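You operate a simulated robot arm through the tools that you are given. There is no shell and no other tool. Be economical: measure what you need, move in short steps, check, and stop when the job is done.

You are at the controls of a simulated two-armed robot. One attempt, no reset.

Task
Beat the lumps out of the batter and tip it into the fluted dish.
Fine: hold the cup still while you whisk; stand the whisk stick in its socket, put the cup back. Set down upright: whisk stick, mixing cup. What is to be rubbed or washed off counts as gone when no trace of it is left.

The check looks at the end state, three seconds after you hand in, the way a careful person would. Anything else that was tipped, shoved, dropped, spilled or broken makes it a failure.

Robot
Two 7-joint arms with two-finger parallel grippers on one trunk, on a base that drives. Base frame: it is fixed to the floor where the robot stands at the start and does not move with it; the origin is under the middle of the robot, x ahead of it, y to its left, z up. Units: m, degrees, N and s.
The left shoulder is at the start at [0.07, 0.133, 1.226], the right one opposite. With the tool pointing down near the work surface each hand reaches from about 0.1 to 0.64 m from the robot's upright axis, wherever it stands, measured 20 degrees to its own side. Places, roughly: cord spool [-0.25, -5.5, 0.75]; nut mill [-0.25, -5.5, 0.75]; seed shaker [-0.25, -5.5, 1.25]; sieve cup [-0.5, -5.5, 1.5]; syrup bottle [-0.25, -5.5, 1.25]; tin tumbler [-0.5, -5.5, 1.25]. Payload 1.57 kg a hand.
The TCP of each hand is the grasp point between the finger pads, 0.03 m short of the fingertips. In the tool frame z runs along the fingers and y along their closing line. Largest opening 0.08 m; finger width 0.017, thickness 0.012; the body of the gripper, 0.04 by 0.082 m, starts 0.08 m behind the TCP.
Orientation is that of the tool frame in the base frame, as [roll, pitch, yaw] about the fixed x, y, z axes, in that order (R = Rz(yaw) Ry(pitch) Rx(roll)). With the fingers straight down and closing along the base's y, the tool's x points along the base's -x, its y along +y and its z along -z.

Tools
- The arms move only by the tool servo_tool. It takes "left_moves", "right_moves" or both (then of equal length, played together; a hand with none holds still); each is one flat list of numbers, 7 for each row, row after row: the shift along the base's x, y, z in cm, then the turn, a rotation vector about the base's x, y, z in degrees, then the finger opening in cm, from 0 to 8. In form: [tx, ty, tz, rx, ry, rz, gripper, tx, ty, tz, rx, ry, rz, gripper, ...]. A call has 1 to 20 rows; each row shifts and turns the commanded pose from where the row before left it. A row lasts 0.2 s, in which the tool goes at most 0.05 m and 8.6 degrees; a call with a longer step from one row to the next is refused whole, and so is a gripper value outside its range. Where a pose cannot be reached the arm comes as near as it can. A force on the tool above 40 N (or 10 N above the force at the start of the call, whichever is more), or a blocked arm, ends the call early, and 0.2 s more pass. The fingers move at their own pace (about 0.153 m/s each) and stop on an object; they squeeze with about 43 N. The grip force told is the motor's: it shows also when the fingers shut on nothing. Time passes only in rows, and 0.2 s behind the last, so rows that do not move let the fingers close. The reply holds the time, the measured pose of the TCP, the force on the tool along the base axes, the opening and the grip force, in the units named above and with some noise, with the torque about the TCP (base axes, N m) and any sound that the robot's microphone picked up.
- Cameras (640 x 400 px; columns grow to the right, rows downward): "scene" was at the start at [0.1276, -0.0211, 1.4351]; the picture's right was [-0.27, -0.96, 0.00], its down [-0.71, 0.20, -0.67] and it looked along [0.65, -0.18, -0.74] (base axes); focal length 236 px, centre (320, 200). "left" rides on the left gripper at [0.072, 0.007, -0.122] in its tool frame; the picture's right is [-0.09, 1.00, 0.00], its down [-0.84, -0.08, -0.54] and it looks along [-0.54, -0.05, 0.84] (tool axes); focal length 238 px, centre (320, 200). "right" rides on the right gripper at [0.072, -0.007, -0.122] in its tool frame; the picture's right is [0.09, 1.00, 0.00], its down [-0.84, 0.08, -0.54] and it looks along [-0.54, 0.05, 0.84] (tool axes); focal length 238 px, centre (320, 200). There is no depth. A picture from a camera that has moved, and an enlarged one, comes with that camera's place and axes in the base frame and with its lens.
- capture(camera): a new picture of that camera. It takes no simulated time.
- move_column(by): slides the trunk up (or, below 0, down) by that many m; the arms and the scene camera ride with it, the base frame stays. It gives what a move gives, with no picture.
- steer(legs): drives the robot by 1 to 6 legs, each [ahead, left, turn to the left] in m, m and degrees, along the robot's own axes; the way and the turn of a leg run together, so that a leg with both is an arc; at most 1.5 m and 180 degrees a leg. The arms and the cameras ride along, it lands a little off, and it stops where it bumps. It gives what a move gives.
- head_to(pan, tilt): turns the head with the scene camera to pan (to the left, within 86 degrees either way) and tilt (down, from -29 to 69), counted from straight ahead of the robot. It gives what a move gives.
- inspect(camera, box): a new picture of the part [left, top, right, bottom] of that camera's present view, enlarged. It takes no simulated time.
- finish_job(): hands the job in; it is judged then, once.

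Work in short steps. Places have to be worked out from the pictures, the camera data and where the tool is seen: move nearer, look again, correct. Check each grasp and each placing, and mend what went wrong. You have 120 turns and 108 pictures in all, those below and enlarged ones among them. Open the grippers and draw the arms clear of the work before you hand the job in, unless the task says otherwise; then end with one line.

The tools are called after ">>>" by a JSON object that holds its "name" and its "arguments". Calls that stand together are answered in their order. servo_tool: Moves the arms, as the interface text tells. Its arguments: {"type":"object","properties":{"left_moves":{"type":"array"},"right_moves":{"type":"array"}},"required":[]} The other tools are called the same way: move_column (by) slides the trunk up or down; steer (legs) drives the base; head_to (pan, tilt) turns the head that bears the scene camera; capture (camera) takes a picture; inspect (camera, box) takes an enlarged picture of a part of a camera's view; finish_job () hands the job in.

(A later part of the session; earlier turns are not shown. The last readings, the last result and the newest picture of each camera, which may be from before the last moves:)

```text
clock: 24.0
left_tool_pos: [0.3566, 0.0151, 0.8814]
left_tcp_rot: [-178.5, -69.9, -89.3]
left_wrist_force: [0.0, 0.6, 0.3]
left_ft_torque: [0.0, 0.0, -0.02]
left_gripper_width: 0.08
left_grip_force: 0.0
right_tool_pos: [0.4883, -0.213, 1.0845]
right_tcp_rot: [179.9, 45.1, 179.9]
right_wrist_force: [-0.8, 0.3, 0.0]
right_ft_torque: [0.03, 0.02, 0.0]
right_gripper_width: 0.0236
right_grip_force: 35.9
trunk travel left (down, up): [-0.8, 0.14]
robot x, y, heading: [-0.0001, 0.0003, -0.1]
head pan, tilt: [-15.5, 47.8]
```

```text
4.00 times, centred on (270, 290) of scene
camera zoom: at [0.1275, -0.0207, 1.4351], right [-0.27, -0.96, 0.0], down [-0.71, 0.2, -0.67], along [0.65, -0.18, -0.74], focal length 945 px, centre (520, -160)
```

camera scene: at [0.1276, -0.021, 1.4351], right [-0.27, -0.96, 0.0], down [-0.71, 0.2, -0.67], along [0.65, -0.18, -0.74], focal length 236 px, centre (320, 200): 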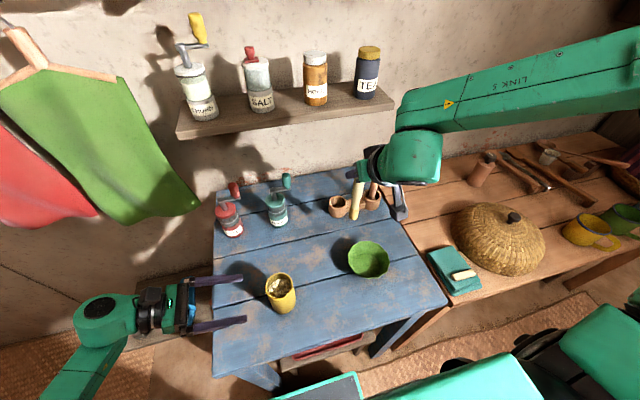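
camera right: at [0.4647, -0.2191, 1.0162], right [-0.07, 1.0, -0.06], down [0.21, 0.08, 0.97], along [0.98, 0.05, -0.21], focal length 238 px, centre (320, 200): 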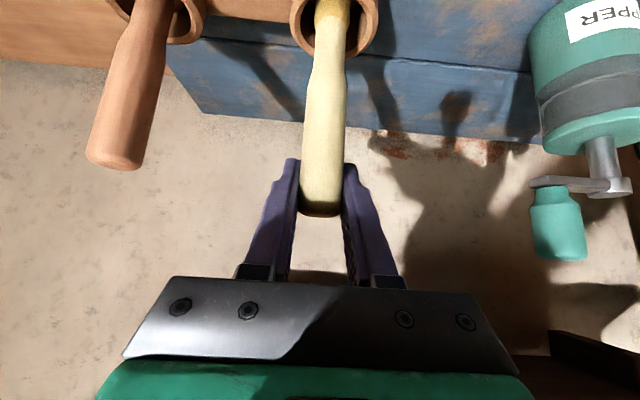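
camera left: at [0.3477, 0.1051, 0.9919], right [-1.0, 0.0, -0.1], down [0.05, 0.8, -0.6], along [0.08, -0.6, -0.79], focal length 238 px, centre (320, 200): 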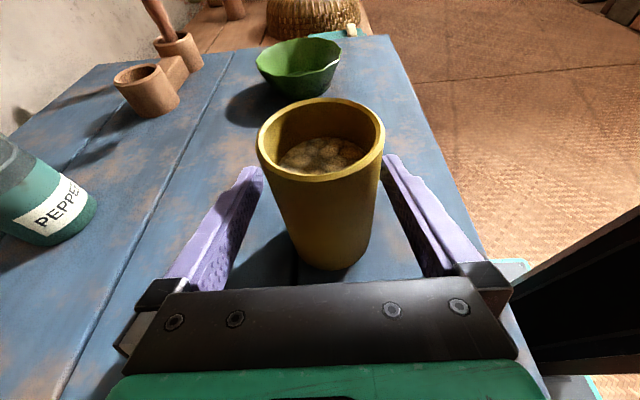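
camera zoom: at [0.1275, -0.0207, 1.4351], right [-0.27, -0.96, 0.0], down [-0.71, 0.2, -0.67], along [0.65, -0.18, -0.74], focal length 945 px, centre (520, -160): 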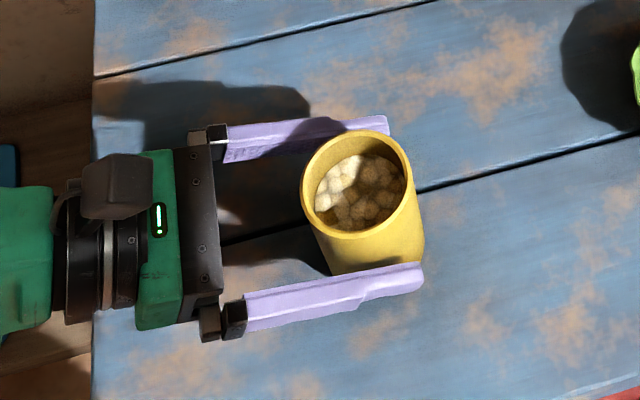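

The cup is centred between the left fingers. Closing to hold it.

>>> {"name": "servo_tool", "arguments": {"left_moves": [0, 0, 0, 0, 0, 0, 6.8, 0, 0, 0, 0, 0, 0, 6.2, 0, 0, 0, 0, 0, 0, 5.5, 0, 0, 0, 0, 0, 0, 4.5, 0, 0, 0, 0, 0, 0, 3]}}

>>> {"name": "capture", "arguments": {"camera": "left"}}

```text
clock: 25.2
left_tool_pos: [0.3569, 0.015, 0.8827]
left_tcp_rot: [-178.6, -69.9, -89.4]
left_wrist_force: [0.5, -0.6, 1.1]
left_ft_torque: [-0.02, 0.05, 0.01]
left_gripper_width: 0.0588
left_grip_force: 43.0
right_tool_pos: [0.4875, -0.2118, 1.085]
right_tcp_rot: [179.9, 45.1, 179.9]
right_wrist_force: [0.5, 0.0, -0.4]
right_ft_torque: [0.0, 0.01, -0.05]
right_gripper_width: 0.0235
right_grip_force: 35.9
trunk travel left (down, up): [-0.8, 0.14]
robot x, y, heading: [-0.001, -0.0018, -0.1]
head pan, tilt: [-15.5, 47.8]
```

```text
68 pictures are left
camera left: at [0.3477, 0.1052, 0.992], right [-1.0, 0.0, -0.1], down [0.05, 0.8, -0.6], along [0.08, -0.6, -0.79], focal length 238 px, centre (320, 200)
```

left: 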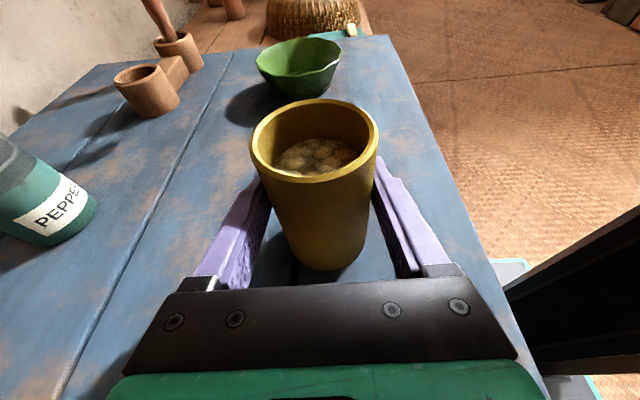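

Held at 0.0588 m, on a 43 N grip. Now I bring the whisk over the cup mouth, bottom about 3 cm above the rim, and check alignment.

>>> {"name": "servo_tool", "arguments": {"right_moves": [0, 0, 2.5, 0, 0, 0, 0, -2.16, 3.8, 0, 0, 0, 0, 0, -2.16, 3.8, 0, 0, 0, 0, 0, -2.16, 3.8, 0, 0, 0, 0, 0, -2.16, 3.8, 0, 0, 0, 0, 0, -2.16, 3.8, 0, 0, 0, 0, 0, -2.16, 3.8, 0, 0, 0, 0, 0, 0, 0, 0, 0, 0, 0, 0]}}

>>> {"name": "capture", "arguments": {"camera": "left"}}

>>> {"name": "capture", "arguments": {"camera": "right"}}

>>> {"name": "capture", "arguments": {"camera": "scene"}}

```text
clock: 27.0
left_tool_pos: [0.3564, 0.0155, 0.8819]
left_tcp_rot: [-178.6, -70.0, -89.2]
left_wrist_force: [-0.8, -0.5, 3.0]
left_ft_torque: [-0.04, 0.13, -0.02]
left_gripper_width: 0.0589
left_grip_force: 43.0
right_tool_pos: [0.3778, -0.0333, 1.1146]
right_tcp_rot: [179.8, 45.1, 179.9]
right_wrist_force: [0.1, 0.5, -0.1]
right_ft_torque: [0.01, -0.01, 0.03]
right_gripper_width: 0.0237
right_grip_force: 35.9
right hand out of reach, approached as far as the arm can: row 6, 7
trunk travel left (down, up): [-0.8, 0.14]
robot x, y, heading: [-0.0024, -0.0035, -0.3]
head pan, tilt: [-15.5, 47.8]
```

```text
67 pictures are left
camera left: at [0.3476, 0.1052, 0.992], right [-1.0, 0.0, -0.09], down [0.05, 0.8, -0.6], along [0.08, -0.6, -0.79], focal length 238 px, centre (320, 200)
```

left: 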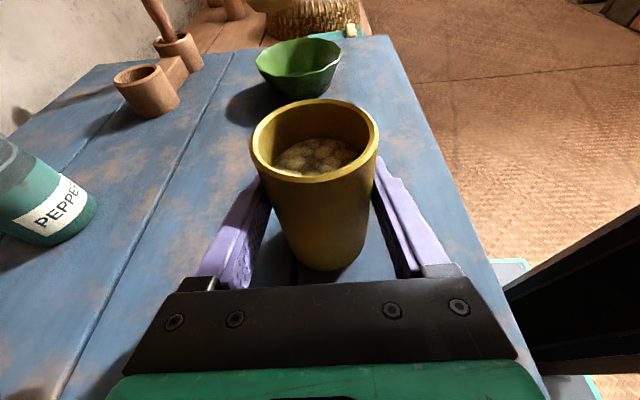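

```text
66 pictures are left
camera right: at [0.2408, -0.0386, 1.1506], right [-0.07, 1.0, -0.06], down [0.21, 0.07, 0.98], along [0.98, 0.05, -0.21], focal length 238 px, centre (320, 200)
```

right: 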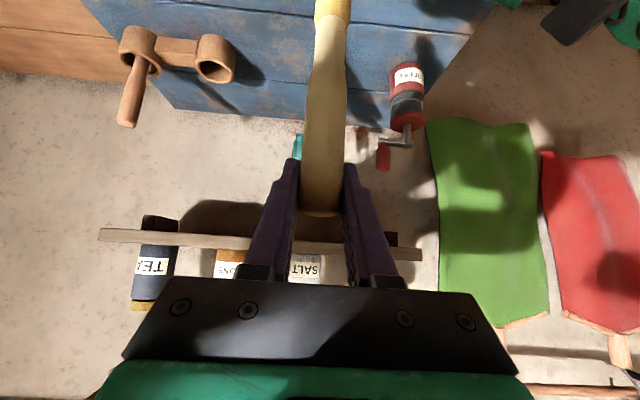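

```text
65 pictures are left
camera scene: at [0.1276, -0.021, 1.4351], right [-0.27, -0.96, 0.0], down [-0.71, 0.2, -0.67], along [0.65, -0.18, -0.74], focal length 236 px, centre (320, 200)
```

scene: 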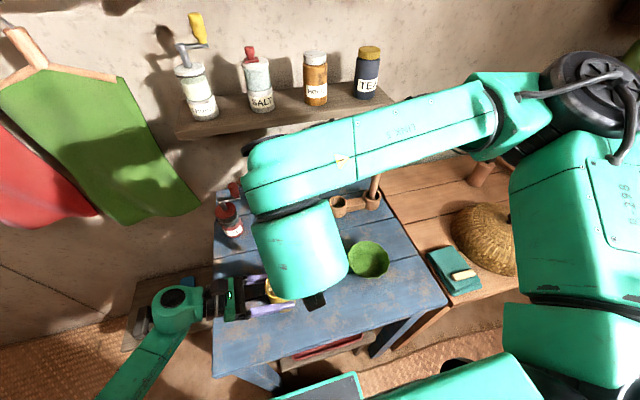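

The right arm can't fold that close with the hand toward the trunk. I swing the right hand about the vertical by 60°, so it comes from the right side, keeping the whisk upright.

>>> {"name": "servo_tool", "arguments": {"right_moves": [0, -0.5, 0, 0, 0, 7.5, 0, 0, -0.5, 0, 0, 0, 7.5, 0, 0, -0.5, 0, 0, 0, 7.5, 0, 0, 0, 0, 0, 0, 7.5, 0, 0, 0, 0, 0, 0, 7.5, 0, 0, 0, 0, 0, 0, 7.5, 0, 0, 0, 0, 0, 0, 7.5, 0, 0, 0, 0, 0, 0, 7.5, 0]}}

>>> {"name": "capture", "arguments": {"camera": "right"}}

```text
clock: 28.8
left_tool_pos: [0.3562, 0.0164, 0.8821]
left_tcp_rot: [-178.7, -70.1, -89.1]
left_wrist_force: [-0.9, -0.6, 3.9]
left_ft_torque: [-0.05, 0.18, 0.03]
left_gripper_width: 0.0587
left_grip_force: 43.3
right_tool_pos: [0.3635, -0.0185, 1.1079]
right_tcp_rot: [-179.9, 44.7, -120.9]
right_wrist_force: [0.2, 0.4, 1.0]
right_ft_torque: [-0.02, 0.03, 0.0]
right_gripper_width: 0.0236
right_grip_force: 35.4
right hand out of reach, approached as far as the arm can: row 8
trunk travel left (down, up): [-0.8, 0.14]
robot x, y, heading: [0.0028, 0.0036, -0.2]
head pan, tilt: [-15.5, 47.8]
```

```text
64 pictures are left
camera right: at [0.298, -0.138, 1.1448], right [-0.89, 0.46, -0.07], down [0.04, 0.22, 0.97], along [0.46, 0.86, -0.22], focal length 238 px, centre (320, 200)
```

right: 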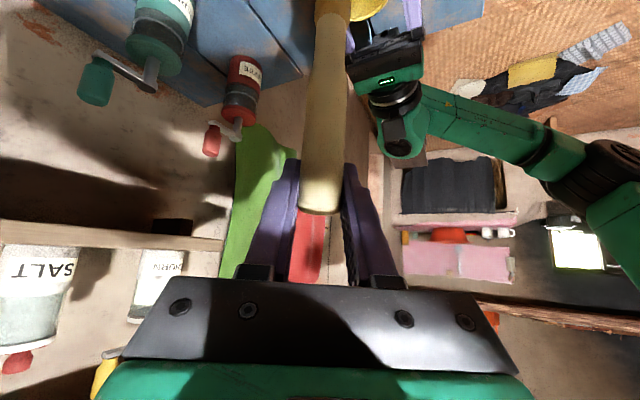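

Only slightly short now. I nudge toward the cup axis and see whether the arm follows.

>>> {"name": "servo_tool", "arguments": {"right_moves": [0, 0.8, 0, 0, 0, 0, 0, 0, 0.7, 0, 0, 0, 0, 0, 0, 0, 0, 0, 0, 0, 0]}}

>>> {"name": "capture", "arguments": {"camera": "left"}}

```text
clock: 29.6
left_tool_pos: [0.3574, 0.0153, 0.8825]
left_tcp_rot: [-178.5, -69.8, -89.4]
left_wrist_force: [-0.3, -1.1, 3.2]
left_ft_torque: [-0.07, 0.18, 0.01]
left_gripper_width: 0.059
left_grip_force: 43.3
right_tool_pos: [0.3629, -0.0058, 1.1098]
right_tcp_rot: [179.9, 45.0, -120.1]
right_wrist_force: [-0.5, 1.0, -1.2]
right_ft_torque: [0.02, 0.0, 0.0]
right_gripper_width: 0.0236
right_grip_force: 35.8
trunk travel left (down, up): [-0.8, 0.14]
robot x, y, heading: [0.0007, -0.0036, 0.0]
head pan, tilt: [-15.5, 47.8]
```

```text
63 pictures are left
camera left: at [0.3472, 0.1051, 0.9922], right [-1.0, 0.0, -0.1], down [0.05, 0.8, -0.6], along [0.08, -0.6, -0.79], focal length 238 px, centre (320, 200)
```

left: 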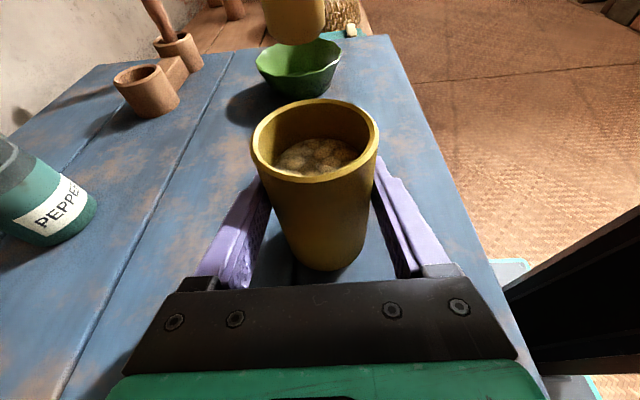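

Whisk bottom is at [0.362, -0.006, 0.957], about 2.2 cm short of the cup axis in y. I shift over the axis and lower just into the mouth.

>>> {"name": "servo_tool", "arguments": {"right_moves": [-0.2, 1.1, 0, 0, 0, 0, 0, -0.2, 1.1, 0, 0, 0, 0, 0, 0, 0, 0, 0, 0, 0, 0]}}

>>> {"name": "capture", "arguments": {"camera": "left"}}

>>> {"name": "capture", "arguments": {"camera": "right"}}

```text
clock: 30.4
left_tool_pos: [0.3577, 0.016, 0.8823]
left_tcp_rot: [-178.4, -69.9, -89.4]
left_wrist_force: [-0.3, 0.1, 4.2]
left_ft_torque: [0.02, 0.18, 0.0]
left_gripper_width: 0.059
left_grip_force: 42.8
right_tool_pos: [0.3583, 0.0178, 1.1096]
right_tcp_rot: [179.9, 45.0, -120.0]
right_wrist_force: [-0.6, -0.5, 0.0]
right_ft_torque: [0.0, 0.0, 0.02]
right_gripper_width: 0.0235
right_grip_force: 35.7
trunk travel left (down, up): [-0.8, 0.14]
robot x, y, heading: [0.0023, -0.0013, 0.1]
head pan, tilt: [-15.5, 47.8]
```

```text
62 pictures are left
camera left: at [0.3472, 0.1053, 0.9922], right [-1.0, 0.0, -0.1], down [0.05, 0.8, -0.6], along [0.08, -0.6, -0.79], focal length 238 px, centre (320, 200)
```

left: 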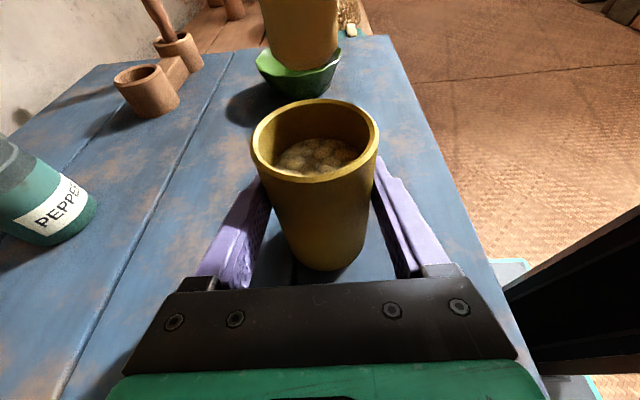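

```text
61 pictures are left
camera right: at [0.2955, -0.1033, 1.1453], right [-0.9, 0.44, -0.06], down [0.04, 0.22, 0.97], along [0.44, 0.87, -0.21], focal length 238 px, centre (320, 200)
```

right: 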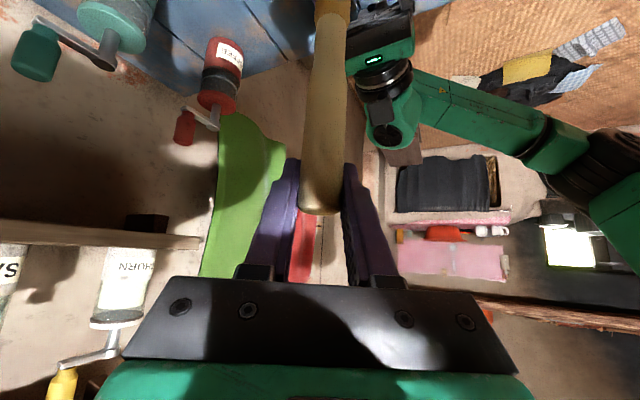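

Whisk bottom sits right over the mouth at ≈[0.357, 0.019]. I lower it in, in small steps.

>>> {"name": "servo_tool", "arguments": {"right_moves": [0, -0.2, -1.5, 0, 0, 0, 0, 0, 0, -1.5, 0, 0, 0, 0, 0, 0, -1.5, 0, 0, 0, 0, 0, 0, -1.5, 0, 0, 0, 0]}}

>>> {"name": "capture", "arguments": {"camera": "left"}}

```text
clock: 31.4
left_tool_pos: [0.3569, 0.0156, 0.8829]
left_tcp_rot: [-178.5, -69.9, -89.4]
left_wrist_force: [-1.4, 1.0, 4.1]
left_ft_torque: [0.03, 0.2, -0.04]
left_gripper_width: 0.0587
left_grip_force: 43.3
right_tool_pos: [0.3602, 0.0162, 1.0485]
right_tcp_rot: [179.8, 45.0, -120.1]
right_wrist_force: [0.2, -0.2, -1.4]
right_ft_torque: [0.02, -0.01, 0.02]
right_gripper_width: 0.0236
right_grip_force: 35.9
trunk travel left (down, up): [-0.8, 0.14]
robot x, y, heading: [0.0001, -0.0005, 0.1]
head pan, tilt: [-15.5, 47.8]
```

```text
60 pictures are left
camera left: at [0.3473, 0.1054, 0.9921], right [-1.0, 0.0, -0.1], down [0.05, 0.8, -0.6], along [0.08, -0.6, -0.79], focal length 238 px, centre (320, 200)
```

left: 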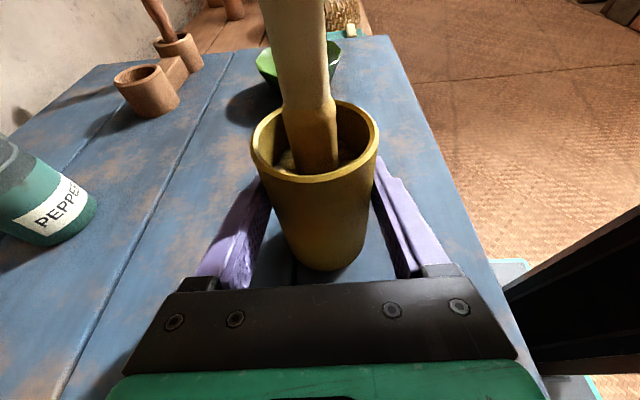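

Centred in the mouth. I lower further to about 2.5 cm above the cup bottom.

>>> {"name": "servo_tool", "arguments": {"right_moves": [-0.1, 0, -1.2, 0, 0, 0, 0, 0, 0, -1.2, 0, 0, 0, 0, 0, 0, -1.2, 0, 0, 0, 0, 0, 0, -1.0, 0, 0, 0, 0]}}

>>> {"name": "capture", "arguments": {"camera": "left"}}

```text
clock: 32.4
left_tool_pos: [0.3569, 0.0155, 0.8824]
left_tcp_rot: [-178.4, -69.7, -89.4]
left_wrist_force: [7.7, -3.1, -6.9]
left_ft_torque: [-0.23, 0.56, 0.04]
left_gripper_width: 0.0587
left_grip_force: 42.9
right_tool_pos: [0.3584, 0.0159, 1.0062]
right_tcp_rot: [-179.9, 45.3, -119.7]
right_wrist_force: [-2.3, 2.0, 38.2]
right_ft_torque: [0.17, 0.39, -0.02]
right_gripper_width: 0.0237
right_grip_force: 36.1
trunk travel left (down, up): [-0.8, 0.14]
robot x, y, heading: [0.0016, 0.0012, 0.1]
head pan, tilt: [-15.5, 47.8]
```

```text
59 pictures are left
camera left: at [0.3462, 0.1052, 0.9923], right [-1.0, 0.0, -0.1], down [0.05, 0.8, -0.6], along [0.08, -0.6, -0.8], focal length 238 px, centre (320, 200)
```

left: 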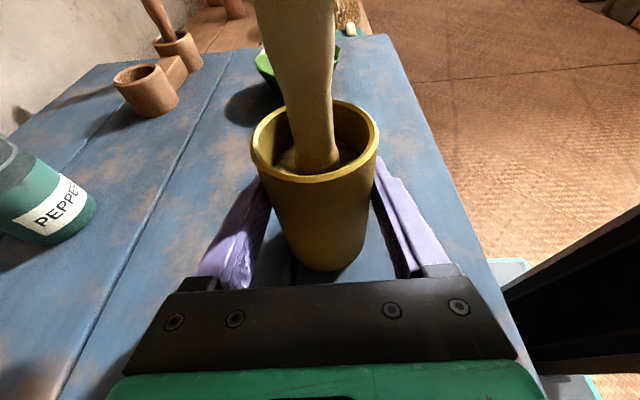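

The whisk touched the cup floor (38 N). I back off 0.8 cm and whisk two small circles of 0.8 cm radius.

>>> {"name": "servo_tool", "arguments": {"right_moves": [0, 0, 0.8, 0, 0, 0, 0, 0.8, 0, 0, 0, 0, 0, 0, -0.234, 0.566, 0, 0, 0, 0, 0, -0.566, 0.234, 0, 0, 0, 0, 0, -0.566, -0.234, 0, 0, 0, 0, 0, -0.234, -0.566, 0, 0, 0, 0, 0, 0.234, -0.566, 0, 0, 0, 0, 0, 0.566, -0.234, 0, 0, 0, 0, 0, 0.566, 0.234, 0, 0, 0, 0, 0, 0.234, 0.566, 0, 0, 0, 0, 0, -0.234, 0.566, 0, 0, 0, 0, 0, -0.566, 0.234, 0, 0, 0, 0, 0, -0.566, -0.234, 0, 0, 0, 0, 0, -0.234, -0.566, 0, 0, 0, 0, 0, 0.234, -0.566, 0, 0, 0, 0, 0, 0.566, -0.234, 0, 0, 0, 0, 0, 0.566, 0.234, 0, 0, 0, 0, 0, 0.234, 0.566, 0, 0, 0, 0, 0]}}

>>> {"name": "inspect", "arguments": {"camera": "left", "box": [230, 70, 400, 200]}}

```text
clock: 36.2
left_tool_pos: [0.3572, 0.0157, 0.8822]
left_tcp_rot: [-178.5, -70.1, -89.3]
left_wrist_force: [0.0, -0.2, 3.4]
left_ft_torque: [0.04, 0.2, 0.01]
left_gripper_width: 0.0589
left_grip_force: 42.6
right_tool_pos: [0.3659, 0.0167, 1.0114]
right_tcp_rot: [179.9, 45.1, -120.0]
right_wrist_force: [0.7, 0.9, -1.3]
right_ft_torque: [0.0, -0.01, -0.02]
right_gripper_width: 0.0235
right_grip_force: 35.8
trunk travel left (down, up): [-0.8, 0.14]
robot x, y, heading: [0.0, 0.0, -0.1]
head pan, tilt: [-15.5, 47.8]
```

```text
3.08 times, centred on (315, 135) of left
camera zoom: at [0.3473, 0.1052, 0.9922], right [-1.0, 0.0, -0.1], down [0.05, 0.8, -0.6], along [0.08, -0.6, -0.79], focal length 733 px, centre (335, 400)
```

zoom: 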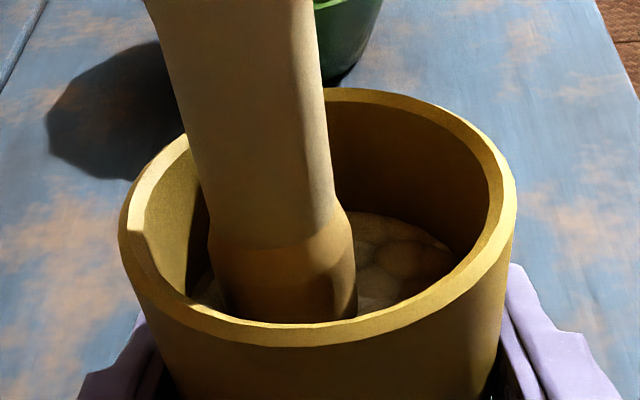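

Lumps are still visible but the motion is smooth and force-free; I keep whisking.

>>> {"name": "servo_tool", "arguments": {"right_moves": [-0.4, 0.7, 0, 0, 0, 0, 0, -0.8, 0, 0, 0, 0, 0, 0, -0.4, -0.7, 0, 0, 0, 0, 0, 0.4, -0.7, 0, 0, 0, 0, 0, 0.8, 0, 0, 0, 0, 0, 0, 0.4, 0.7, 0, 0, 0, 0, 0, -0.4, 0.7, 0, 0, 0, 0, 0, -0.8, 0, 0, 0, 0, 0, 0, -0.4, -0.7, 0, 0, 0, 0, 0, 0.4, -0.7, 0, 0, 0, 0, 0, 0.8, 0, 0, 0, 0, 0, 0, 0.4, 0.7, 0, 0, 0, 0, 0, -0.4, 0.7, 0, 0, 0, 0, 0, -0.8, 0, 0, 0, 0, 0, 0, -0.4, -0.7, 0, 0, 0, 0, 0, 0.4, -0.7, 0, 0, 0, 0, 0, 0.8, 0, 0, 0, 0, 0, 0, 0.4, 0.7, 0, 0, 0, 0, 0]}}

>>> {"name": "inspect", "arguments": {"camera": "left", "box": [230, 70, 400, 200]}}

```text
clock: 40.0
left_tool_pos: [0.3567, 0.0147, 0.8828]
left_tcp_rot: [-178.5, -70.0, -89.4]
left_wrist_force: [0.1, 1.0, 5.0]
left_ft_torque: [0.0, 0.16, -0.04]
left_gripper_width: 0.0588
left_grip_force: 43.0
right_tool_pos: [0.3662, 0.0161, 1.012]
right_tcp_rot: [179.8, 45.0, -120.0]
right_wrist_force: [0.6, 0.6, -0.4]
right_ft_torque: [0.01, -0.03, 0.01]
right_gripper_width: 0.0234
right_grip_force: 36.3
trunk travel left (down, up): [-0.8, 0.14]
robot x, y, heading: [0.0008, -0.0012, -0.0]
head pan, tilt: [-15.5, 47.8]
```

```text
3.08 times, centred on (315, 135) of left
camera zoom: at [0.3473, 0.1053, 0.9921], right [-1.0, 0.0, -0.1], down [0.05, 0.8, -0.6], along [0.08, -0.6, -0.79], focal length 733 px, centre (335, 400)
```

zoom: 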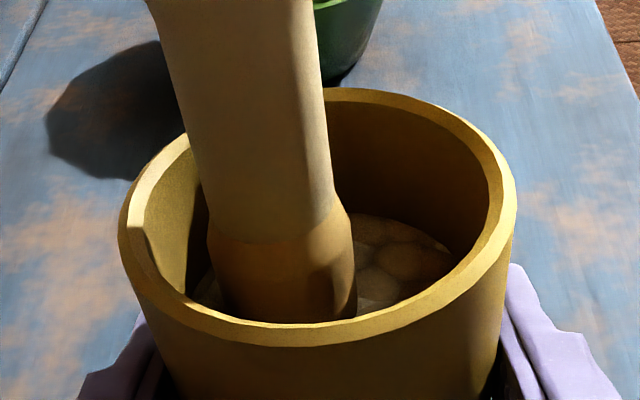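

The visible lumps look unchanged, so I whisk faster: four-point circles, five turns.

>>> {"name": "servo_tool", "arguments": {"right_moves": [-0.9, 0.9, 0, 0, 0, 0, 0, -0.9, -0.9, 0, 0, 0, 0, 0, 0.9, -0.9, 0, 0, 0, 0, 0, 0.9, 0.9, 0, 0, 0, 0, 0, -0.9, 0.9, 0, 0, 0, 0, 0, -0.9, -0.9, 0, 0, 0, 0, 0, 0.9, -0.9, 0, 0, 0, 0, 0, 0.9, 0.9, 0, 0, 0, 0, 0, -0.9, 0.9, 0, 0, 0, 0, 0, -0.9, -0.9, 0, 0, 0, 0, 0, 0.9, -0.9, 0, 0, 0, 0, 0, 0.9, 0.9, 0, 0, 0, 0, 0, -0.9, 0.9, 0, 0, 0, 0, 0, -0.9, -0.9, 0, 0, 0, 0, 0, 0.9, -0.9, 0, 0, 0, 0, 0, 0.9, 0.9, 0, 0, 0, 0, 0, -0.9, 0.9, 0, 0, 0, 0, 0, -0.9, -0.9, 0, 0, 0, 0, 0, 0.9, -0.9, 0, 0, 0, 0, 0, 0.9, 0.9, 0, 0, 0, 0, 0]}}

>>> {"name": "inspect", "arguments": {"camera": "left", "box": [230, 70, 400, 200]}}

```text
clock: 44.2
left_tool_pos: [0.3565, 0.0149, 0.8818]
left_tcp_rot: [-178.7, -69.9, -89.3]
left_wrist_force: [-0.9, 0.5, 4.4]
left_ft_torque: [-0.04, 0.2, -0.06]
left_gripper_width: 0.0584
left_grip_force: 43.0
right_tool_pos: [0.3654, 0.0163, 1.0107]
right_tcp_rot: [179.8, 45.2, -120.1]
right_wrist_force: [0.2, 1.1, -0.9]
right_ft_torque: [0.04, -0.02, -0.01]
right_gripper_width: 0.0237
right_grip_force: 35.7
trunk travel left (down, up): [-0.8, 0.14]
robot x, y, heading: [-0.0003, 0.0033, -0.0]
head pan, tilt: [-15.5, 47.8]
```

```text
3.08 times, centred on (315, 135) of left
camera zoom: at [0.3475, 0.1053, 0.9921], right [-1.0, 0.0, -0.09], down [0.05, 0.8, -0.6], along [0.08, -0.6, -0.79], focal length 733 px, centre (335, 400)
```

zoom: 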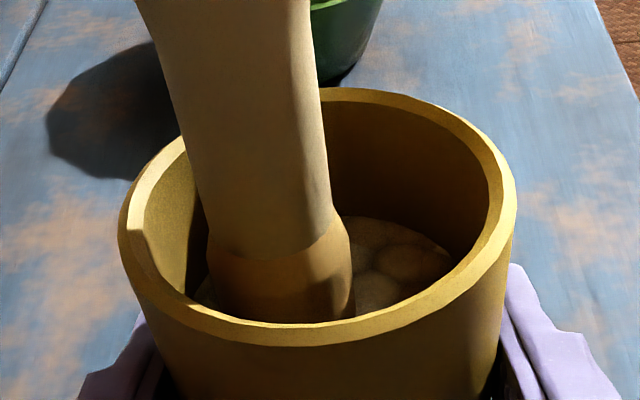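

Contrast may be fading slightly; I keep going for another five fast turns and look again.

>>> {"name": "servo_tool", "arguments": {"right_moves": [-0.95, 0.95, 0, 0, 0, 0, 0, -0.95, -0.95, 0, 0, 0, 0, 0, 0.95, -0.95, 0, 0, 0, 0, 0, 0.95, 0.95, 0, 0, 0, 0, 0, -0.95, 0.95, 0, 0, 0, 0, 0, -0.95, -0.95, 0, 0, 0, 0, 0, 0.95, -0.95, 0, 0, 0, 0, 0, 0.95, 0.95, 0, 0, 0, 0, 0, -0.95, 0.95, 0, 0, 0, 0, 0, -0.95, -0.95, 0, 0, 0, 0, 0, 0.95, -0.95, 0, 0, 0, 0, 0, 0.95, 0.95, 0, 0, 0, 0, 0, -0.95, 0.95, 0, 0, 0, 0, 0, -0.95, -0.95, 0, 0, 0, 0, 0, 0.95, -0.95, 0, 0, 0, 0, 0, 0.95, 0.95, 0, 0, 0, 0, 0, -0.95, 0.95, 0, 0, 0, 0, 0, -0.95, -0.95, 0, 0, 0, 0, 0, 0.95, -0.95, 0, 0, 0, 0, 0, 0.95, 0.95, 0, 0, 0, 0, 0]}}

>>> {"name": "servo_tool", "arguments": {"right_moves": [-0.95, 0.95, 0, 0, 0, 0, 0, -0.95, -0.95, 0, 0, 0, 0, 0, 0.95, -0.95, 0, 0, 0, 0, 0, 0.95, 0.95, 0, 0, 0, 0, 0, -0.95, 0.95, 0, 0, 0, 0, 0, -0.95, -0.95, 0, 0, 0, 0, 0, 0.95, -0.95, 0, 0, 0, 0, 0, 0.95, 0.95, 0, 0, 0, 0, 0, -0.95, 0.95, 0, 0, 0, 0, 0, -0.95, -0.95, 0, 0, 0, 0, 0, 0.95, -0.95, 0, 0, 0, 0, 0, 0.95, 0.95, 0, 0, 0, 0, 0, -0.95, 0.95, 0, 0, 0, 0, 0, -0.95, -0.95, 0, 0, 0, 0, 0, 0.95, -0.95, 0, 0, 0, 0, 0, 0.95, 0.95, 0, 0, 0, 0, 0, -0.95, 0.95, 0, 0, 0, 0, 0, -0.95, -0.95, 0, 0, 0, 0, 0, 0.95, -0.95, 0, 0, 0, 0, 0, 0.95, 0.95, 0, 0, 0, 0, 0]}}

>>> {"name": "inspect", "arguments": {"camera": "left", "box": [230, 70, 400, 200]}}

```text
clock: 48.4
left_tool_pos: [0.3573, 0.0153, 0.8832]
left_tcp_rot: [-178.6, -70.0, -89.3]
left_wrist_force: [-0.8, 0.0, 3.4]
left_ft_torque: [-0.02, 0.17, -0.06]
left_gripper_width: 0.0586
left_grip_force: 42.9
right_tool_pos: [0.3658, 0.0159, 1.0116]
right_tcp_rot: [179.8, 44.9, -120.2]
right_wrist_force: [0.1, -0.6, 0.0]
right_ft_torque: [-0.03, -0.04, -0.02]
right_gripper_width: 0.0236
right_grip_force: 35.2
trunk travel left (down, up): [-0.8, 0.14]
robot x, y, heading: [-0.0005, 0.0011, 0.1]
head pan, tilt: [-15.5, 47.8]
```

```text
clock: 52.6
left_tool_pos: [0.3562, 0.0162, 0.8837]
left_tcp_rot: [-178.6, -70.0, -89.3]
left_wrist_force: [0.2, -0.1, 3.0]
left_ft_torque: [-0.01, 0.17, -0.01]
left_gripper_width: 0.0583
left_grip_force: 43.2
right_tool_pos: [0.3672, 0.0168, 1.0104]
right_tcp_rot: [180.0, 45.0, -119.9]
right_wrist_force: [-0.2, 0.6, -0.2]
right_ft_torque: [-0.02, -0.01, -0.03]
right_gripper_width: 0.0236
right_grip_force: 35.3
trunk travel left (down, up): [-0.8, 0.14]
robot x, y, heading: [0.0008, 0.0011, -0.1]
head pan, tilt: [-15.5, 47.8]
```

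```text
3.08 times, centred on (315, 135) of left
camera zoom: at [0.3476, 0.1053, 0.992], right [-1.0, 0.0, -0.09], down [0.05, 0.8, -0.6], along [0.08, -0.6, -0.79], focal length 733 px, centre (335, 400)
```

zoom: 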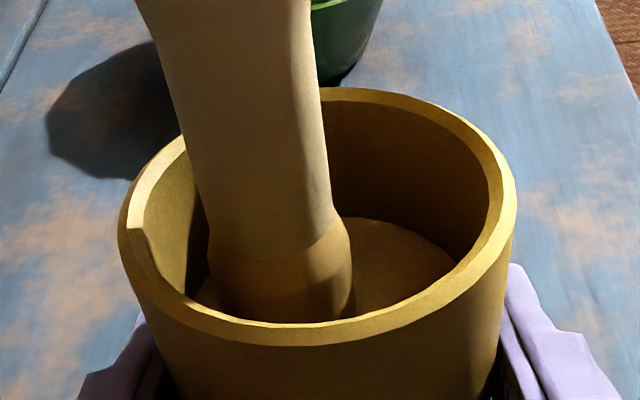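

The surface is now smooth. One more round for safety, then re-centre and lift slowly out.

>>> {"name": "servo_tool", "arguments": {"right_moves": [-0.95, 0.95, 0, 0, 0, 0, 0, -0.95, -0.95, 0, 0, 0, 0, 0, 0.95, -0.95, 0, 0, 0, 0, 0, 0.95, 0.95, 0, 0, 0, 0, 0, -0.95, 0.95, 0, 0, 0, 0, 0, -0.95, -0.95, 0, 0, 0, 0, 0, 0.95, -0.95, 0, 0, 0, 0, 0, 0.95, 0.95, 0, 0, 0, 0, 0, -0.95, 0.95, 0, 0, 0, 0, 0, -0.95, -0.95, 0, 0, 0, 0, 0, 0.95, -0.95, 0, 0, 0, 0, 0, 0.95, 0.95, 0, 0, 0, 0, 0, -0.8, 0, 0, 0, 0, 0, 0, 0, 0, 0, 0, 0, 0, 0]}}

>>> {"name": "servo_tool", "arguments": {"right_moves": [0, 0, 1, 0, 0, 0, 0, 0, 0, 1, 0, 0, 0, 0, 0, 0, 1, 0, 0, 0, 0, 0, 0, 1, 0, 0, 0, 0, 0, 0, 1, 0, 0, 0, 0, 0, 0, 1, 0, 0, 0, 0, 0, 0, 1, 0, 0, 0, 0, 0, 0, 1, 0, 0, 0, 0, 0, 0, 1, 0, 0, 0, 0, 0, 0, 1, 0, 0, 0, 0, 0, 0, 0.5, 0, 0, 0, 0, 0, 0, 0, 0, 0, 0, 0, 0, 0, 0, 0, 0, 0, 0, 0, 0, 0, 0, 0, 0, 0]}}

>>> {"name": "capture", "arguments": {"camera": "left"}}

```text
clock: 55.6
left_tool_pos: [0.3566, 0.0154, 0.883]
left_tcp_rot: [-178.7, -70.1, -89.3]
left_wrist_force: [-0.5, -0.1, 2.7]
left_ft_torque: [0.01, 0.14, -0.01]
left_gripper_width: 0.0588
left_grip_force: 42.8
right_tool_pos: [0.3589, 0.0167, 1.0122]
right_tcp_rot: [179.9, 45.0, -120.1]
right_wrist_force: [0.2, 0.1, -0.7]
right_ft_torque: [-0.02, 0.03, 0.0]
right_gripper_width: 0.0235
right_grip_force: 35.5
trunk travel left (down, up): [-0.8, 0.14]
robot x, y, heading: [-0.0019, 0.0016, 0.1]
head pan, tilt: [-15.5, 47.8]
```

```text
clock: 58.6
left_tool_pos: [0.3568, 0.0165, 0.8824]
left_tcp_rot: [-178.5, -70.0, -89.3]
left_wrist_force: [0.5, 0.3, 2.6]
left_ft_torque: [0.0, 0.14, 0.02]
left_gripper_width: 0.0586
left_grip_force: 42.7
right_tool_pos: [0.3579, 0.0175, 1.1158]
right_tcp_rot: [179.9, 45.0, -120.2]
right_wrist_force: [-0.1, 1.3, -1.3]
right_ft_torque: [-0.01, 0.0, -0.01]
right_gripper_width: 0.0234
right_grip_force: 36.0
trunk travel left (down, up): [-0.8, 0.14]
robot x, y, heading: [0.0003, -0.0006, -0.2]
head pan, tilt: [-15.5, 47.8]
```

```text
54 pictures are left
camera left: at [0.3474, 0.1053, 0.9921], right [-1.0, 0.0, -0.1], down [0.05, 0.8, -0.6], along [0.08, -0.6, -0.79], focal length 238 px, centre (320, 200)
```

left: 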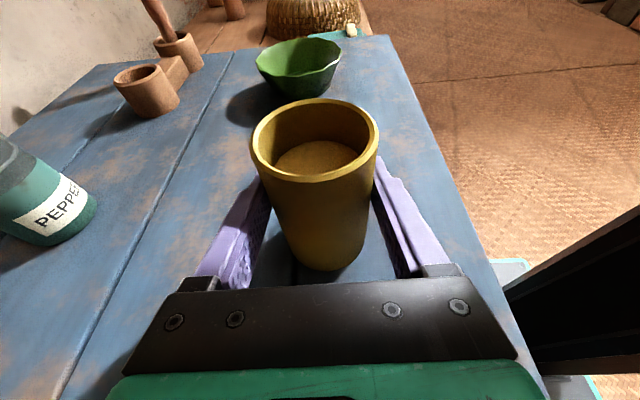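

The batter is smooth. I carry the whisk back toward the holder, unwinding the 60° yaw on the way.

>>> {"name": "servo_tool", "arguments": {"right_moves": [0.4, -3, 0, 0, 0, 0, 0, 0.4, -3, 0, 0, 0, -2, 0, 1.4, -3, 0, 0, 0, -7.5, 0, 1.4, -3, 0, 0, 0, -7.5, 0, 1.6, -3, 0, 0, 0, -7.5, 0, 1.6, -3, 0, 0, 0, -7.5, 0, 1.6, -2.5, 0, 0, 0, -7.5, 0, 1.6, -2.45, 0, 0, 0, -7.5, 0, 1.5, 0, -0.5, 0, 0, -7.5, 0, 1.4, 0, -0.5, 0, 0, -5.5, 0, 0, 0, 0, 0, 0, 0, 0]}}

>>> {"name": "capture", "arguments": {"camera": "right"}}

>>> {"name": "capture", "arguments": {"camera": "scene"}}

```text
clock: 61.0
left_tool_pos: [0.3571, 0.016, 0.8824]
left_tcp_rot: [-178.4, -69.9, -89.5]
left_wrist_force: [-0.6, 0.5, 3.1]
left_ft_torque: [0.02, 0.09, 0.0]
left_gripper_width: 0.0586
left_grip_force: 43.0
right_tool_pos: [0.4789, -0.1981, 1.1051]
right_tcp_rot: [179.9, 45.0, 179.8]
right_wrist_force: [1.0, -0.1, -0.6]
right_ft_torque: [-0.03, 0.04, 0.0]
right_gripper_width: 0.0237
right_grip_force: 35.7
right hand out of reach, approached as far as the arm can: row 2
trunk travel left (down, up): [-0.8, 0.14]
robot x, y, heading: [0.0004, 0.002, -0.2]
head pan, tilt: [-15.5, 47.8]
```

```text
53 pictures are left
camera right: at [0.341, -0.2035, 1.1405], right [-0.06, 1.0, -0.06], down [0.21, 0.08, 0.98], along [0.98, 0.05, -0.21], focal length 238 px, centre (320, 200)
```

right: 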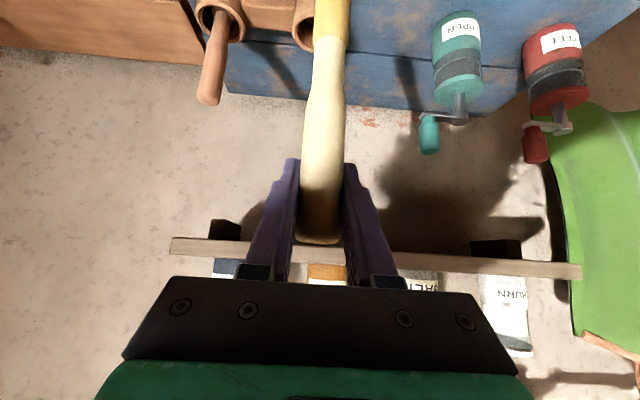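

```text
52 pictures are left
camera scene: at [0.1269, -0.0213, 1.4351], right [-0.27, -0.96, 0.0], down [-0.71, 0.2, -0.67], along [0.65, -0.18, -0.74], focal length 236 px, centre (320, 200)
```

scene: 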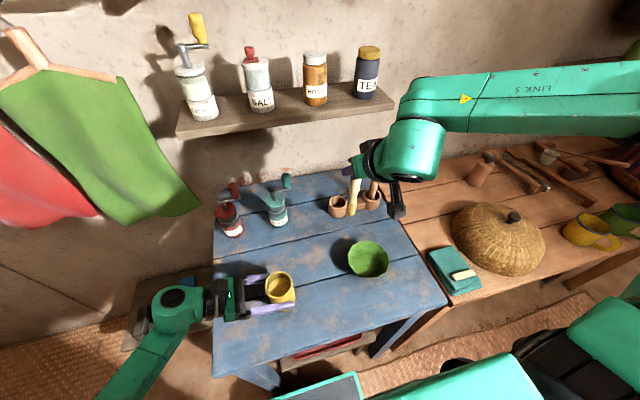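

The stick slipped up ~1.8 cm in the fingers when it touched the cup floor, so it now reaches ≈13.5 cm below the TCP (release at TCP z≈0.962). I move above the empty socket.

>>> {"name": "servo_tool", "arguments": {"right_moves": [0, -0.7, -3, 0, 0, 0, 0, 0, -0.75, -3, 0, 0, 0, 0, 3, 0, 0, 0, 0, 0, 0, 3, 0, 0, 0, 0, 0, 0, 3, 0, 0, 0, 0, 0, 0, 3.1, 0, 0, 0, 0, 0, 0, 0, 0, 0, 0, 0, 0, 0]}}

>>> {"name": "capture", "arguments": {"camera": "right"}}

>>> {"name": "inspect", "arguments": {"camera": "scene", "box": [310, 140, 420, 220]}}

```text
clock: 62.6
left_tool_pos: [0.3572, 0.0144, 0.8822]
left_tcp_rot: [-178.3, -69.9, -89.5]
left_wrist_force: [0.5, 0.2, 1.6]
left_ft_torque: [-0.08, 0.04, 0.02]
left_gripper_width: 0.0583
left_grip_force: 43.3
right_tool_pos: [0.6015, -0.2095, 1.0466]
right_tcp_rot: [179.8, 45.0, 179.9]
right_wrist_force: [-0.2, 0.0, -2.0]
right_ft_torque: [-0.04, -0.01, 0.03]
right_gripper_width: 0.0239
right_grip_force: 36.3
trunk travel left (down, up): [-0.8, 0.14]
robot x, y, heading: [-0.0005, 0.0005, 0.0]
head pan, tilt: [-15.5, 47.8]
```

```text
51 pictures are left
camera right: at [0.4636, -0.2165, 1.0824], right [-0.07, 1.0, -0.06], down [0.21, 0.08, 0.97], along [0.98, 0.05, -0.21], focal length 238 px, centre (320, 200)
```

right: 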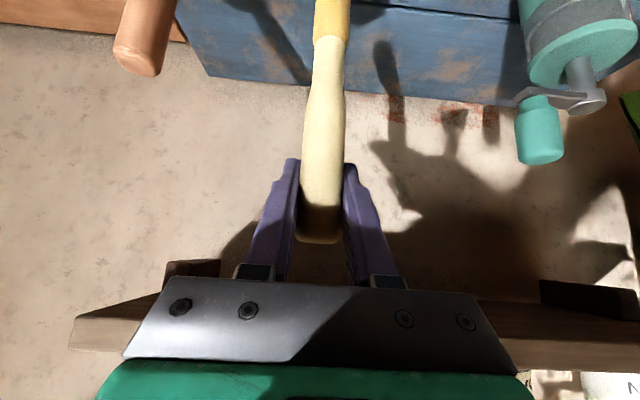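

```text
5.00 times, centred on (365, 180) of scene
camera zoom: at [0.127, -0.0215, 1.4351], right [-0.27, -0.96, 0.0], down [-0.71, 0.2, -0.67], along [0.65, -0.18, -0.74], focal length 1181 px, centre (95, 300)
```

zoom: 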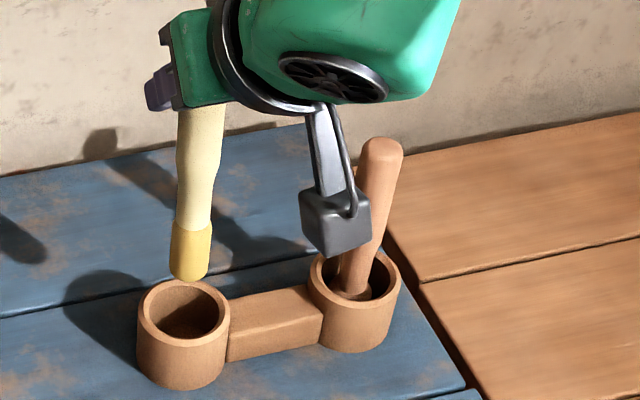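

Lined up like before. I nudge -0.3 cm in y, lower most of the way, then ease down gently.

>>> {"name": "servo_tool", "arguments": {"right_moves": [0, -0.3, 0, 0, 0, 0, 0, 0, 0, -1.5, 0, 0, 0, 0, 0, 0, -1.5, 0, 0, 0, 0, 0, 0, -1.5, 0, 0, 0, 0, 0, 0, -1.5, 0, 0, 0, 0, 0, 0, -1.3, 0, 0, 0, 0, 0, 0, -0.3, 0, 0, 0, 0, 0, 0, -0.3, 0, 0, 0, 0]}}

>>> {"name": "inspect", "arguments": {"camera": "right", "box": [240, 0, 400, 100]}}

```text
clock: 64.4
left_tool_pos: [0.3571, 0.0144, 0.8821]
left_tcp_rot: [-178.5, -69.9, -89.3]
left_wrist_force: [0.4, -0.3, 3.1]
left_ft_torque: [-0.04, 0.07, 0.01]
left_gripper_width: 0.0583
left_grip_force: 43.3
right_tool_pos: [0.6015, -0.2167, 0.9671]
right_tcp_rot: [179.8, 45.0, 179.9]
right_wrist_force: [0.9, -1.1, -1.4]
right_ft_torque: [-0.03, -0.01, 0.0]
right_gripper_width: 0.0233
right_grip_force: 35.8
trunk travel left (down, up): [-0.8, 0.14]
robot x, y, heading: [-0.002, 0.0008, 0.1]
head pan, tilt: [-15.5, 47.8]
```

```text
4.00 times, centred on (320, 50) of right
camera zoom: at [0.464, -0.2222, 1.0022], right [-0.07, 1.0, -0.06], down [0.21, 0.08, 0.97], along [0.98, 0.05, -0.21], focal length 953 px, centre (320, 800)
```

zoom: 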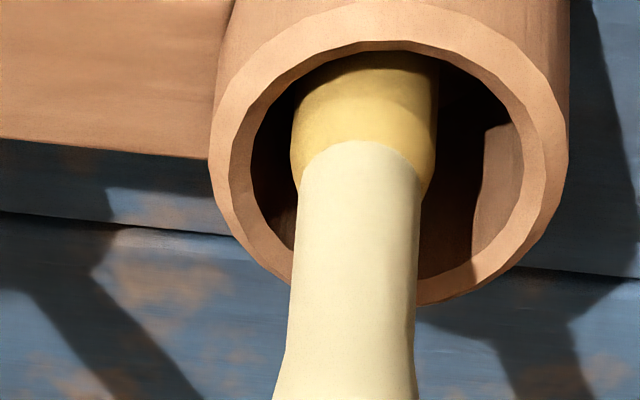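

It sits slightly toward the -y wall; I shift +0.4 cm in y and ease down until contact shows.

>>> {"name": "servo_tool", "arguments": {"right_moves": [0, 0.4, 0, 0, 0, 0, 0, 0, 0, -0.2, 0, 0, 0, 0, 0, 0, -0.2, 0, 0, 0, 0, 0, 0, 0, 0, 0, 0, 0]}}

>>> {"name": "servo_tool", "arguments": {"right_moves": [0, 0, -0.15, 0, 0, 0, 0, 0, 0, 0, 0, 0, 0, 0]}}

>>> {"name": "inspect", "arguments": {"camera": "right", "box": [240, 0, 400, 100]}}

```text
clock: 65.4
left_tool_pos: [0.3557, 0.017, 0.8828]
left_tcp_rot: [-178.3, -69.9, -89.4]
left_wrist_force: [-0.4, -0.5, -0.8]
left_ft_torque: [0.01, -0.01, 0.0]
left_gripper_width: 0.0582
left_grip_force: 42.6
right_tool_pos: [0.6008, -0.2121, 0.9647]
right_tcp_rot: [179.9, 45.3, -180.0]
right_wrist_force: [2.7, -1.0, 13.7]
right_ft_torque: [-0.21, -0.17, 0.0]
right_gripper_width: 0.0234
right_grip_force: 36.0
trunk travel left (down, up): [-0.8, 0.14]
robot x, y, heading: [0.0014, -0.0026, -0.2]
head pan, tilt: [-15.5, 47.8]
```

```text
clock: 66.0
left_tool_pos: [0.3539, 0.0158, 0.8829]
left_tcp_rot: [-178.0, -70.0, -89.9]
left_wrist_force: [-0.2, 1.2, 0.0]
left_ft_torque: [0.0, -0.03, -0.01]
left_gripper_width: 0.0588
left_grip_force: 42.3
right_tool_pos: [0.5998, -0.2127, 0.9648]
right_tcp_rot: [179.9, 45.5, 180.0]
right_wrist_force: [2.1, -3.4, 22.9]
right_ft_torque: [-0.51, -0.19, 0.0]
right_gripper_width: 0.0234
right_grip_force: 35.6
trunk travel left (down, up): [-0.8, 0.14]
robot x, y, heading: [-0.0031, 0.001, 0.1]
head pan, tilt: [-15.5, 47.8]
```

```text
4.00 times, centred on (320, 50) of right
camera zoom: at [0.4619, -0.2178, 0.9999], right [-0.06, 1.0, -0.07], down [0.2, 0.08, 0.98], along [0.98, 0.05, -0.21], focal length 953 px, centre (320, 800)
```

zoom: 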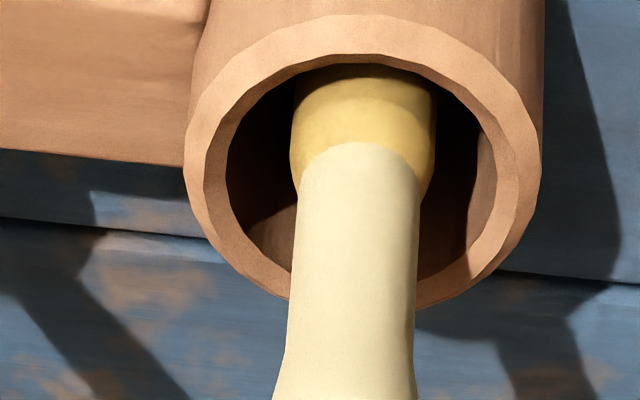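

Seated on the socket floor, centred. I relax the downward push a little and open the fingers.

>>> {"name": "servo_tool", "arguments": {"right_moves": [0, 0, 0.25, 0, 0, 0, 0, 0, 0, 0, 0, 0, 0, 2.8, 0, 0, 0, 0, 0, 0, 3.5, 0, 0, 0, 0, 0, 0, 5, 0, 0, 0, 0, 0, 0, 6]}}

>>> {"name": "capture", "arguments": {"camera": "right"}}

>>> {"name": "inspect", "arguments": {"camera": "scene", "box": [310, 140, 420, 220]}}

```text
clock: 67.2
left_tool_pos: [0.358, 0.0157, 0.8831]
left_tcp_rot: [-178.6, -70.0, -89.4]
left_wrist_force: [0.4, -0.6, 2.0]
left_ft_torque: [-0.04, 0.1, -0.01]
left_gripper_width: 0.0583
left_grip_force: 43.5
right_tool_pos: [0.601, -0.2135, 0.9631]
right_tcp_rot: [179.8, 44.9, 179.8]
right_wrist_force: [0.8, -0.2, 0.4]
right_ft_torque: [-0.01, -0.05, 0.02]
right_gripper_width: 0.0599
right_grip_force: 0.0
trunk travel left (down, up): [-0.8, 0.14]
robot x, y, heading: [0.0006, -0.0004, 0.1]
head pan, tilt: [-15.5, 47.8]
```

```text
47 pictures are left
camera right: at [0.4634, -0.218, 0.9994], right [-0.07, 1.0, -0.06], down [0.21, 0.08, 0.97], along [0.98, 0.05, -0.21], focal length 238 px, centre (320, 200)
```

right: 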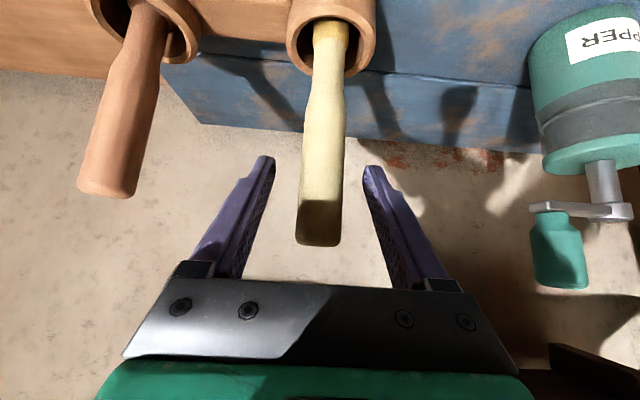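

```text
5.00 times, centred on (365, 180) of scene
camera zoom: at [0.1274, -0.0212, 1.4351], right [-0.27, -0.96, 0.0], down [-0.71, 0.2, -0.67], along [0.65, -0.18, -0.74], focal length 1181 px, centre (95, 300)
```

zoom: 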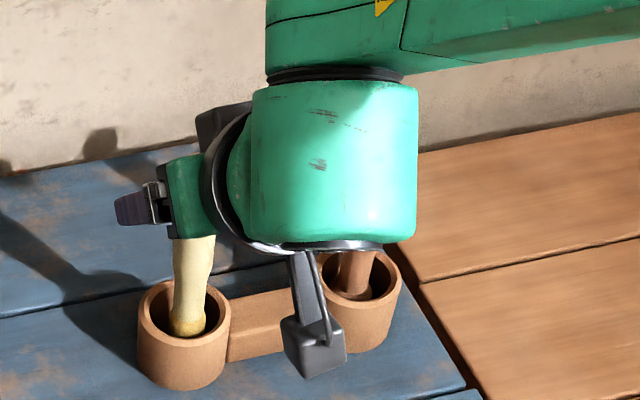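

The whisk stands free and upright in its socket. I withdraw the right arm and park it high to the right.

>>> {"name": "servo_tool", "arguments": {"right_moves": [-2.7, 0, 2.7, 0, 0, 0, 6, -2.7, 0, 2.7, 0, 0, 0, 6, -2.7, 0, 2.7, 0, 0, 0, 6, -2.5, -2, 2.5, 0, 0, 0, 6, -2.5, -3, 2.5, 0, 0, 0, 6, -2, -3, 2.5, 0, 0, 0, 6, 0, -3, 2.5, 0, 0, 0, 6, 0, -3, 2.5, 0, 0, 0, 6, 0, -3, 0, 0, 0, 0, 6]}}

>>> {"name": "capture", "arguments": {"camera": "scene"}}

>>> {"name": "capture", "arguments": {"camera": "left"}}

```text
clock: 69.2
left_tool_pos: [0.3571, 0.0138, 0.8823]
left_tcp_rot: [-178.5, -69.8, -89.4]
left_wrist_force: [0.3, 0.7, 1.7]
left_ft_torque: [0.02, 0.1, -0.04]
left_gripper_width: 0.0586
left_grip_force: 43.5
right_tool_pos: [0.4489, -0.3842, 1.166]
right_tcp_rot: [179.0, 44.8, 179.1]
right_wrist_force: [-0.1, -0.3, 0.5]
right_ft_torque: [0.03, 0.0, 0.0]
right_gripper_width: 0.06
right_grip_force: 0.1
trunk travel left (down, up): [-0.8, 0.14]
robot x, y, heading: [0.0022, 0.0026, 0.2]
head pan, tilt: [-15.5, 47.8]
```

```text
45 pictures are left
camera scene: at [0.1271, -0.0234, 1.4351], right [-0.27, -0.96, 0.0], down [-0.71, 0.2, -0.67], along [0.65, -0.18, -0.74], focal length 236 px, centre (320, 200)
```

scene: 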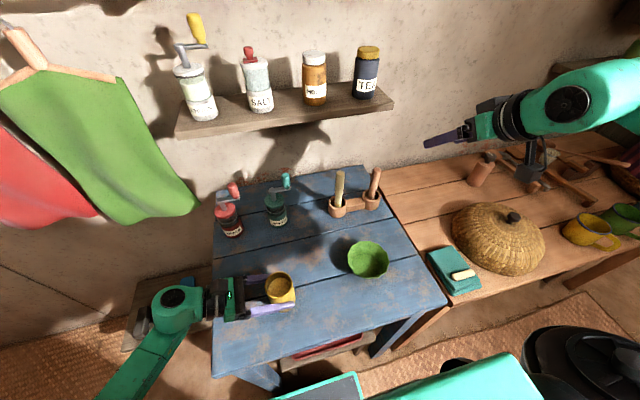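

```text
44 pictures are left
camera left: at [0.3474, 0.1037, 0.9923], right [-1.0, 0.0, -0.1], down [0.05, 0.8, -0.6], along [0.08, -0.6, -0.8], focal length 238 px, centre (320, 200)
```

left: 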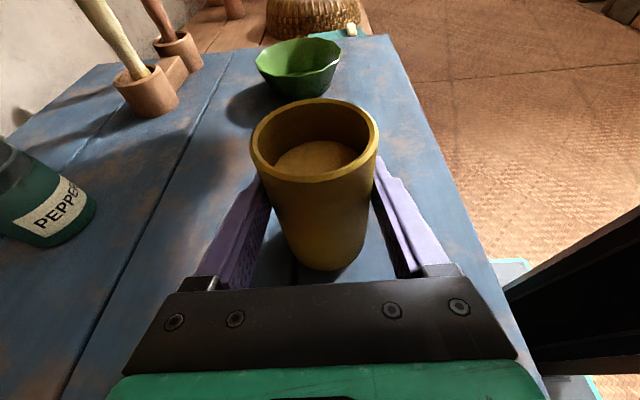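

The whisk is standing in its socket. Dish centre is ≈[0.39, -0.226], rim z≈0.86, radius ≈0.055. I lift the cup level by 10 cm.

>>> {"name": "servo_tool", "arguments": {"left_moves": [0, 0, 0.7, 0, 0, 0, 3, 0, 0, 1.2, 0, 0, 0, 3, 0, 0, 1.5, 0, 0, 0, 3, 0, 0, 1.5, 0, 0, 0, 3, 0, 0, 1.5, 0, 0, 0, 3, 0, 0, 1.5, 0, 0, 0, 3, 0, 0, 1.2, 0, 0, 0, 3, 0, 0, 0.7, 0, 0, 0, 3, 0, 0, 0, 0, 0, 0, 3]}}

>>> {"name": "capture", "arguments": {"camera": "left"}}

```text
clock: 71.2
left_tool_pos: [0.3568, 0.0179, 0.9779]
left_tcp_rot: [-178.6, -69.9, -89.3]
left_wrist_force: [0.2, -0.4, -1.2]
left_ft_torque: [0.0, 0.01, 0.0]
left_gripper_width: 0.0585
left_grip_force: 43.0
right_tool_pos: [0.4496, -0.3828, 1.1669]
right_tcp_rot: [179.2, 45.1, 179.0]
right_wrist_force: [-0.3, 0.1, 0.0]
right_ft_torque: [-0.01, 0.0, -0.03]
right_gripper_width: 0.0595
right_grip_force: 0.1
trunk travel left (down, up): [-0.8, 0.14]
robot x, y, heading: [-0.0015, -0.0013, -0.1]
head pan, tilt: [-15.5, 47.8]
```

```text
43 pictures are left
camera left: at [0.3476, 0.1077, 1.0878], right [-1.0, 0.0, -0.09], down [0.05, 0.8, -0.6], along [0.08, -0.6, -0.79], focal length 238 px, centre (320, 200)
```

left: 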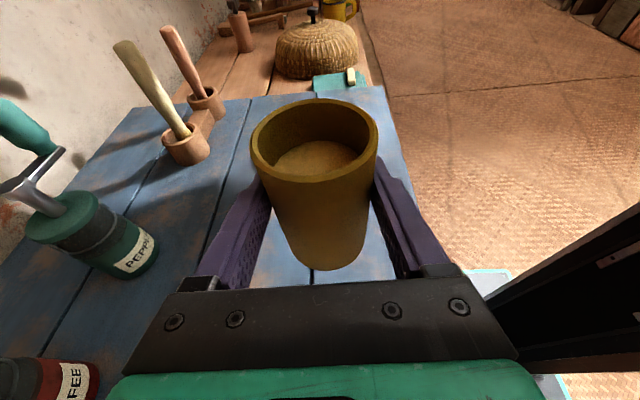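

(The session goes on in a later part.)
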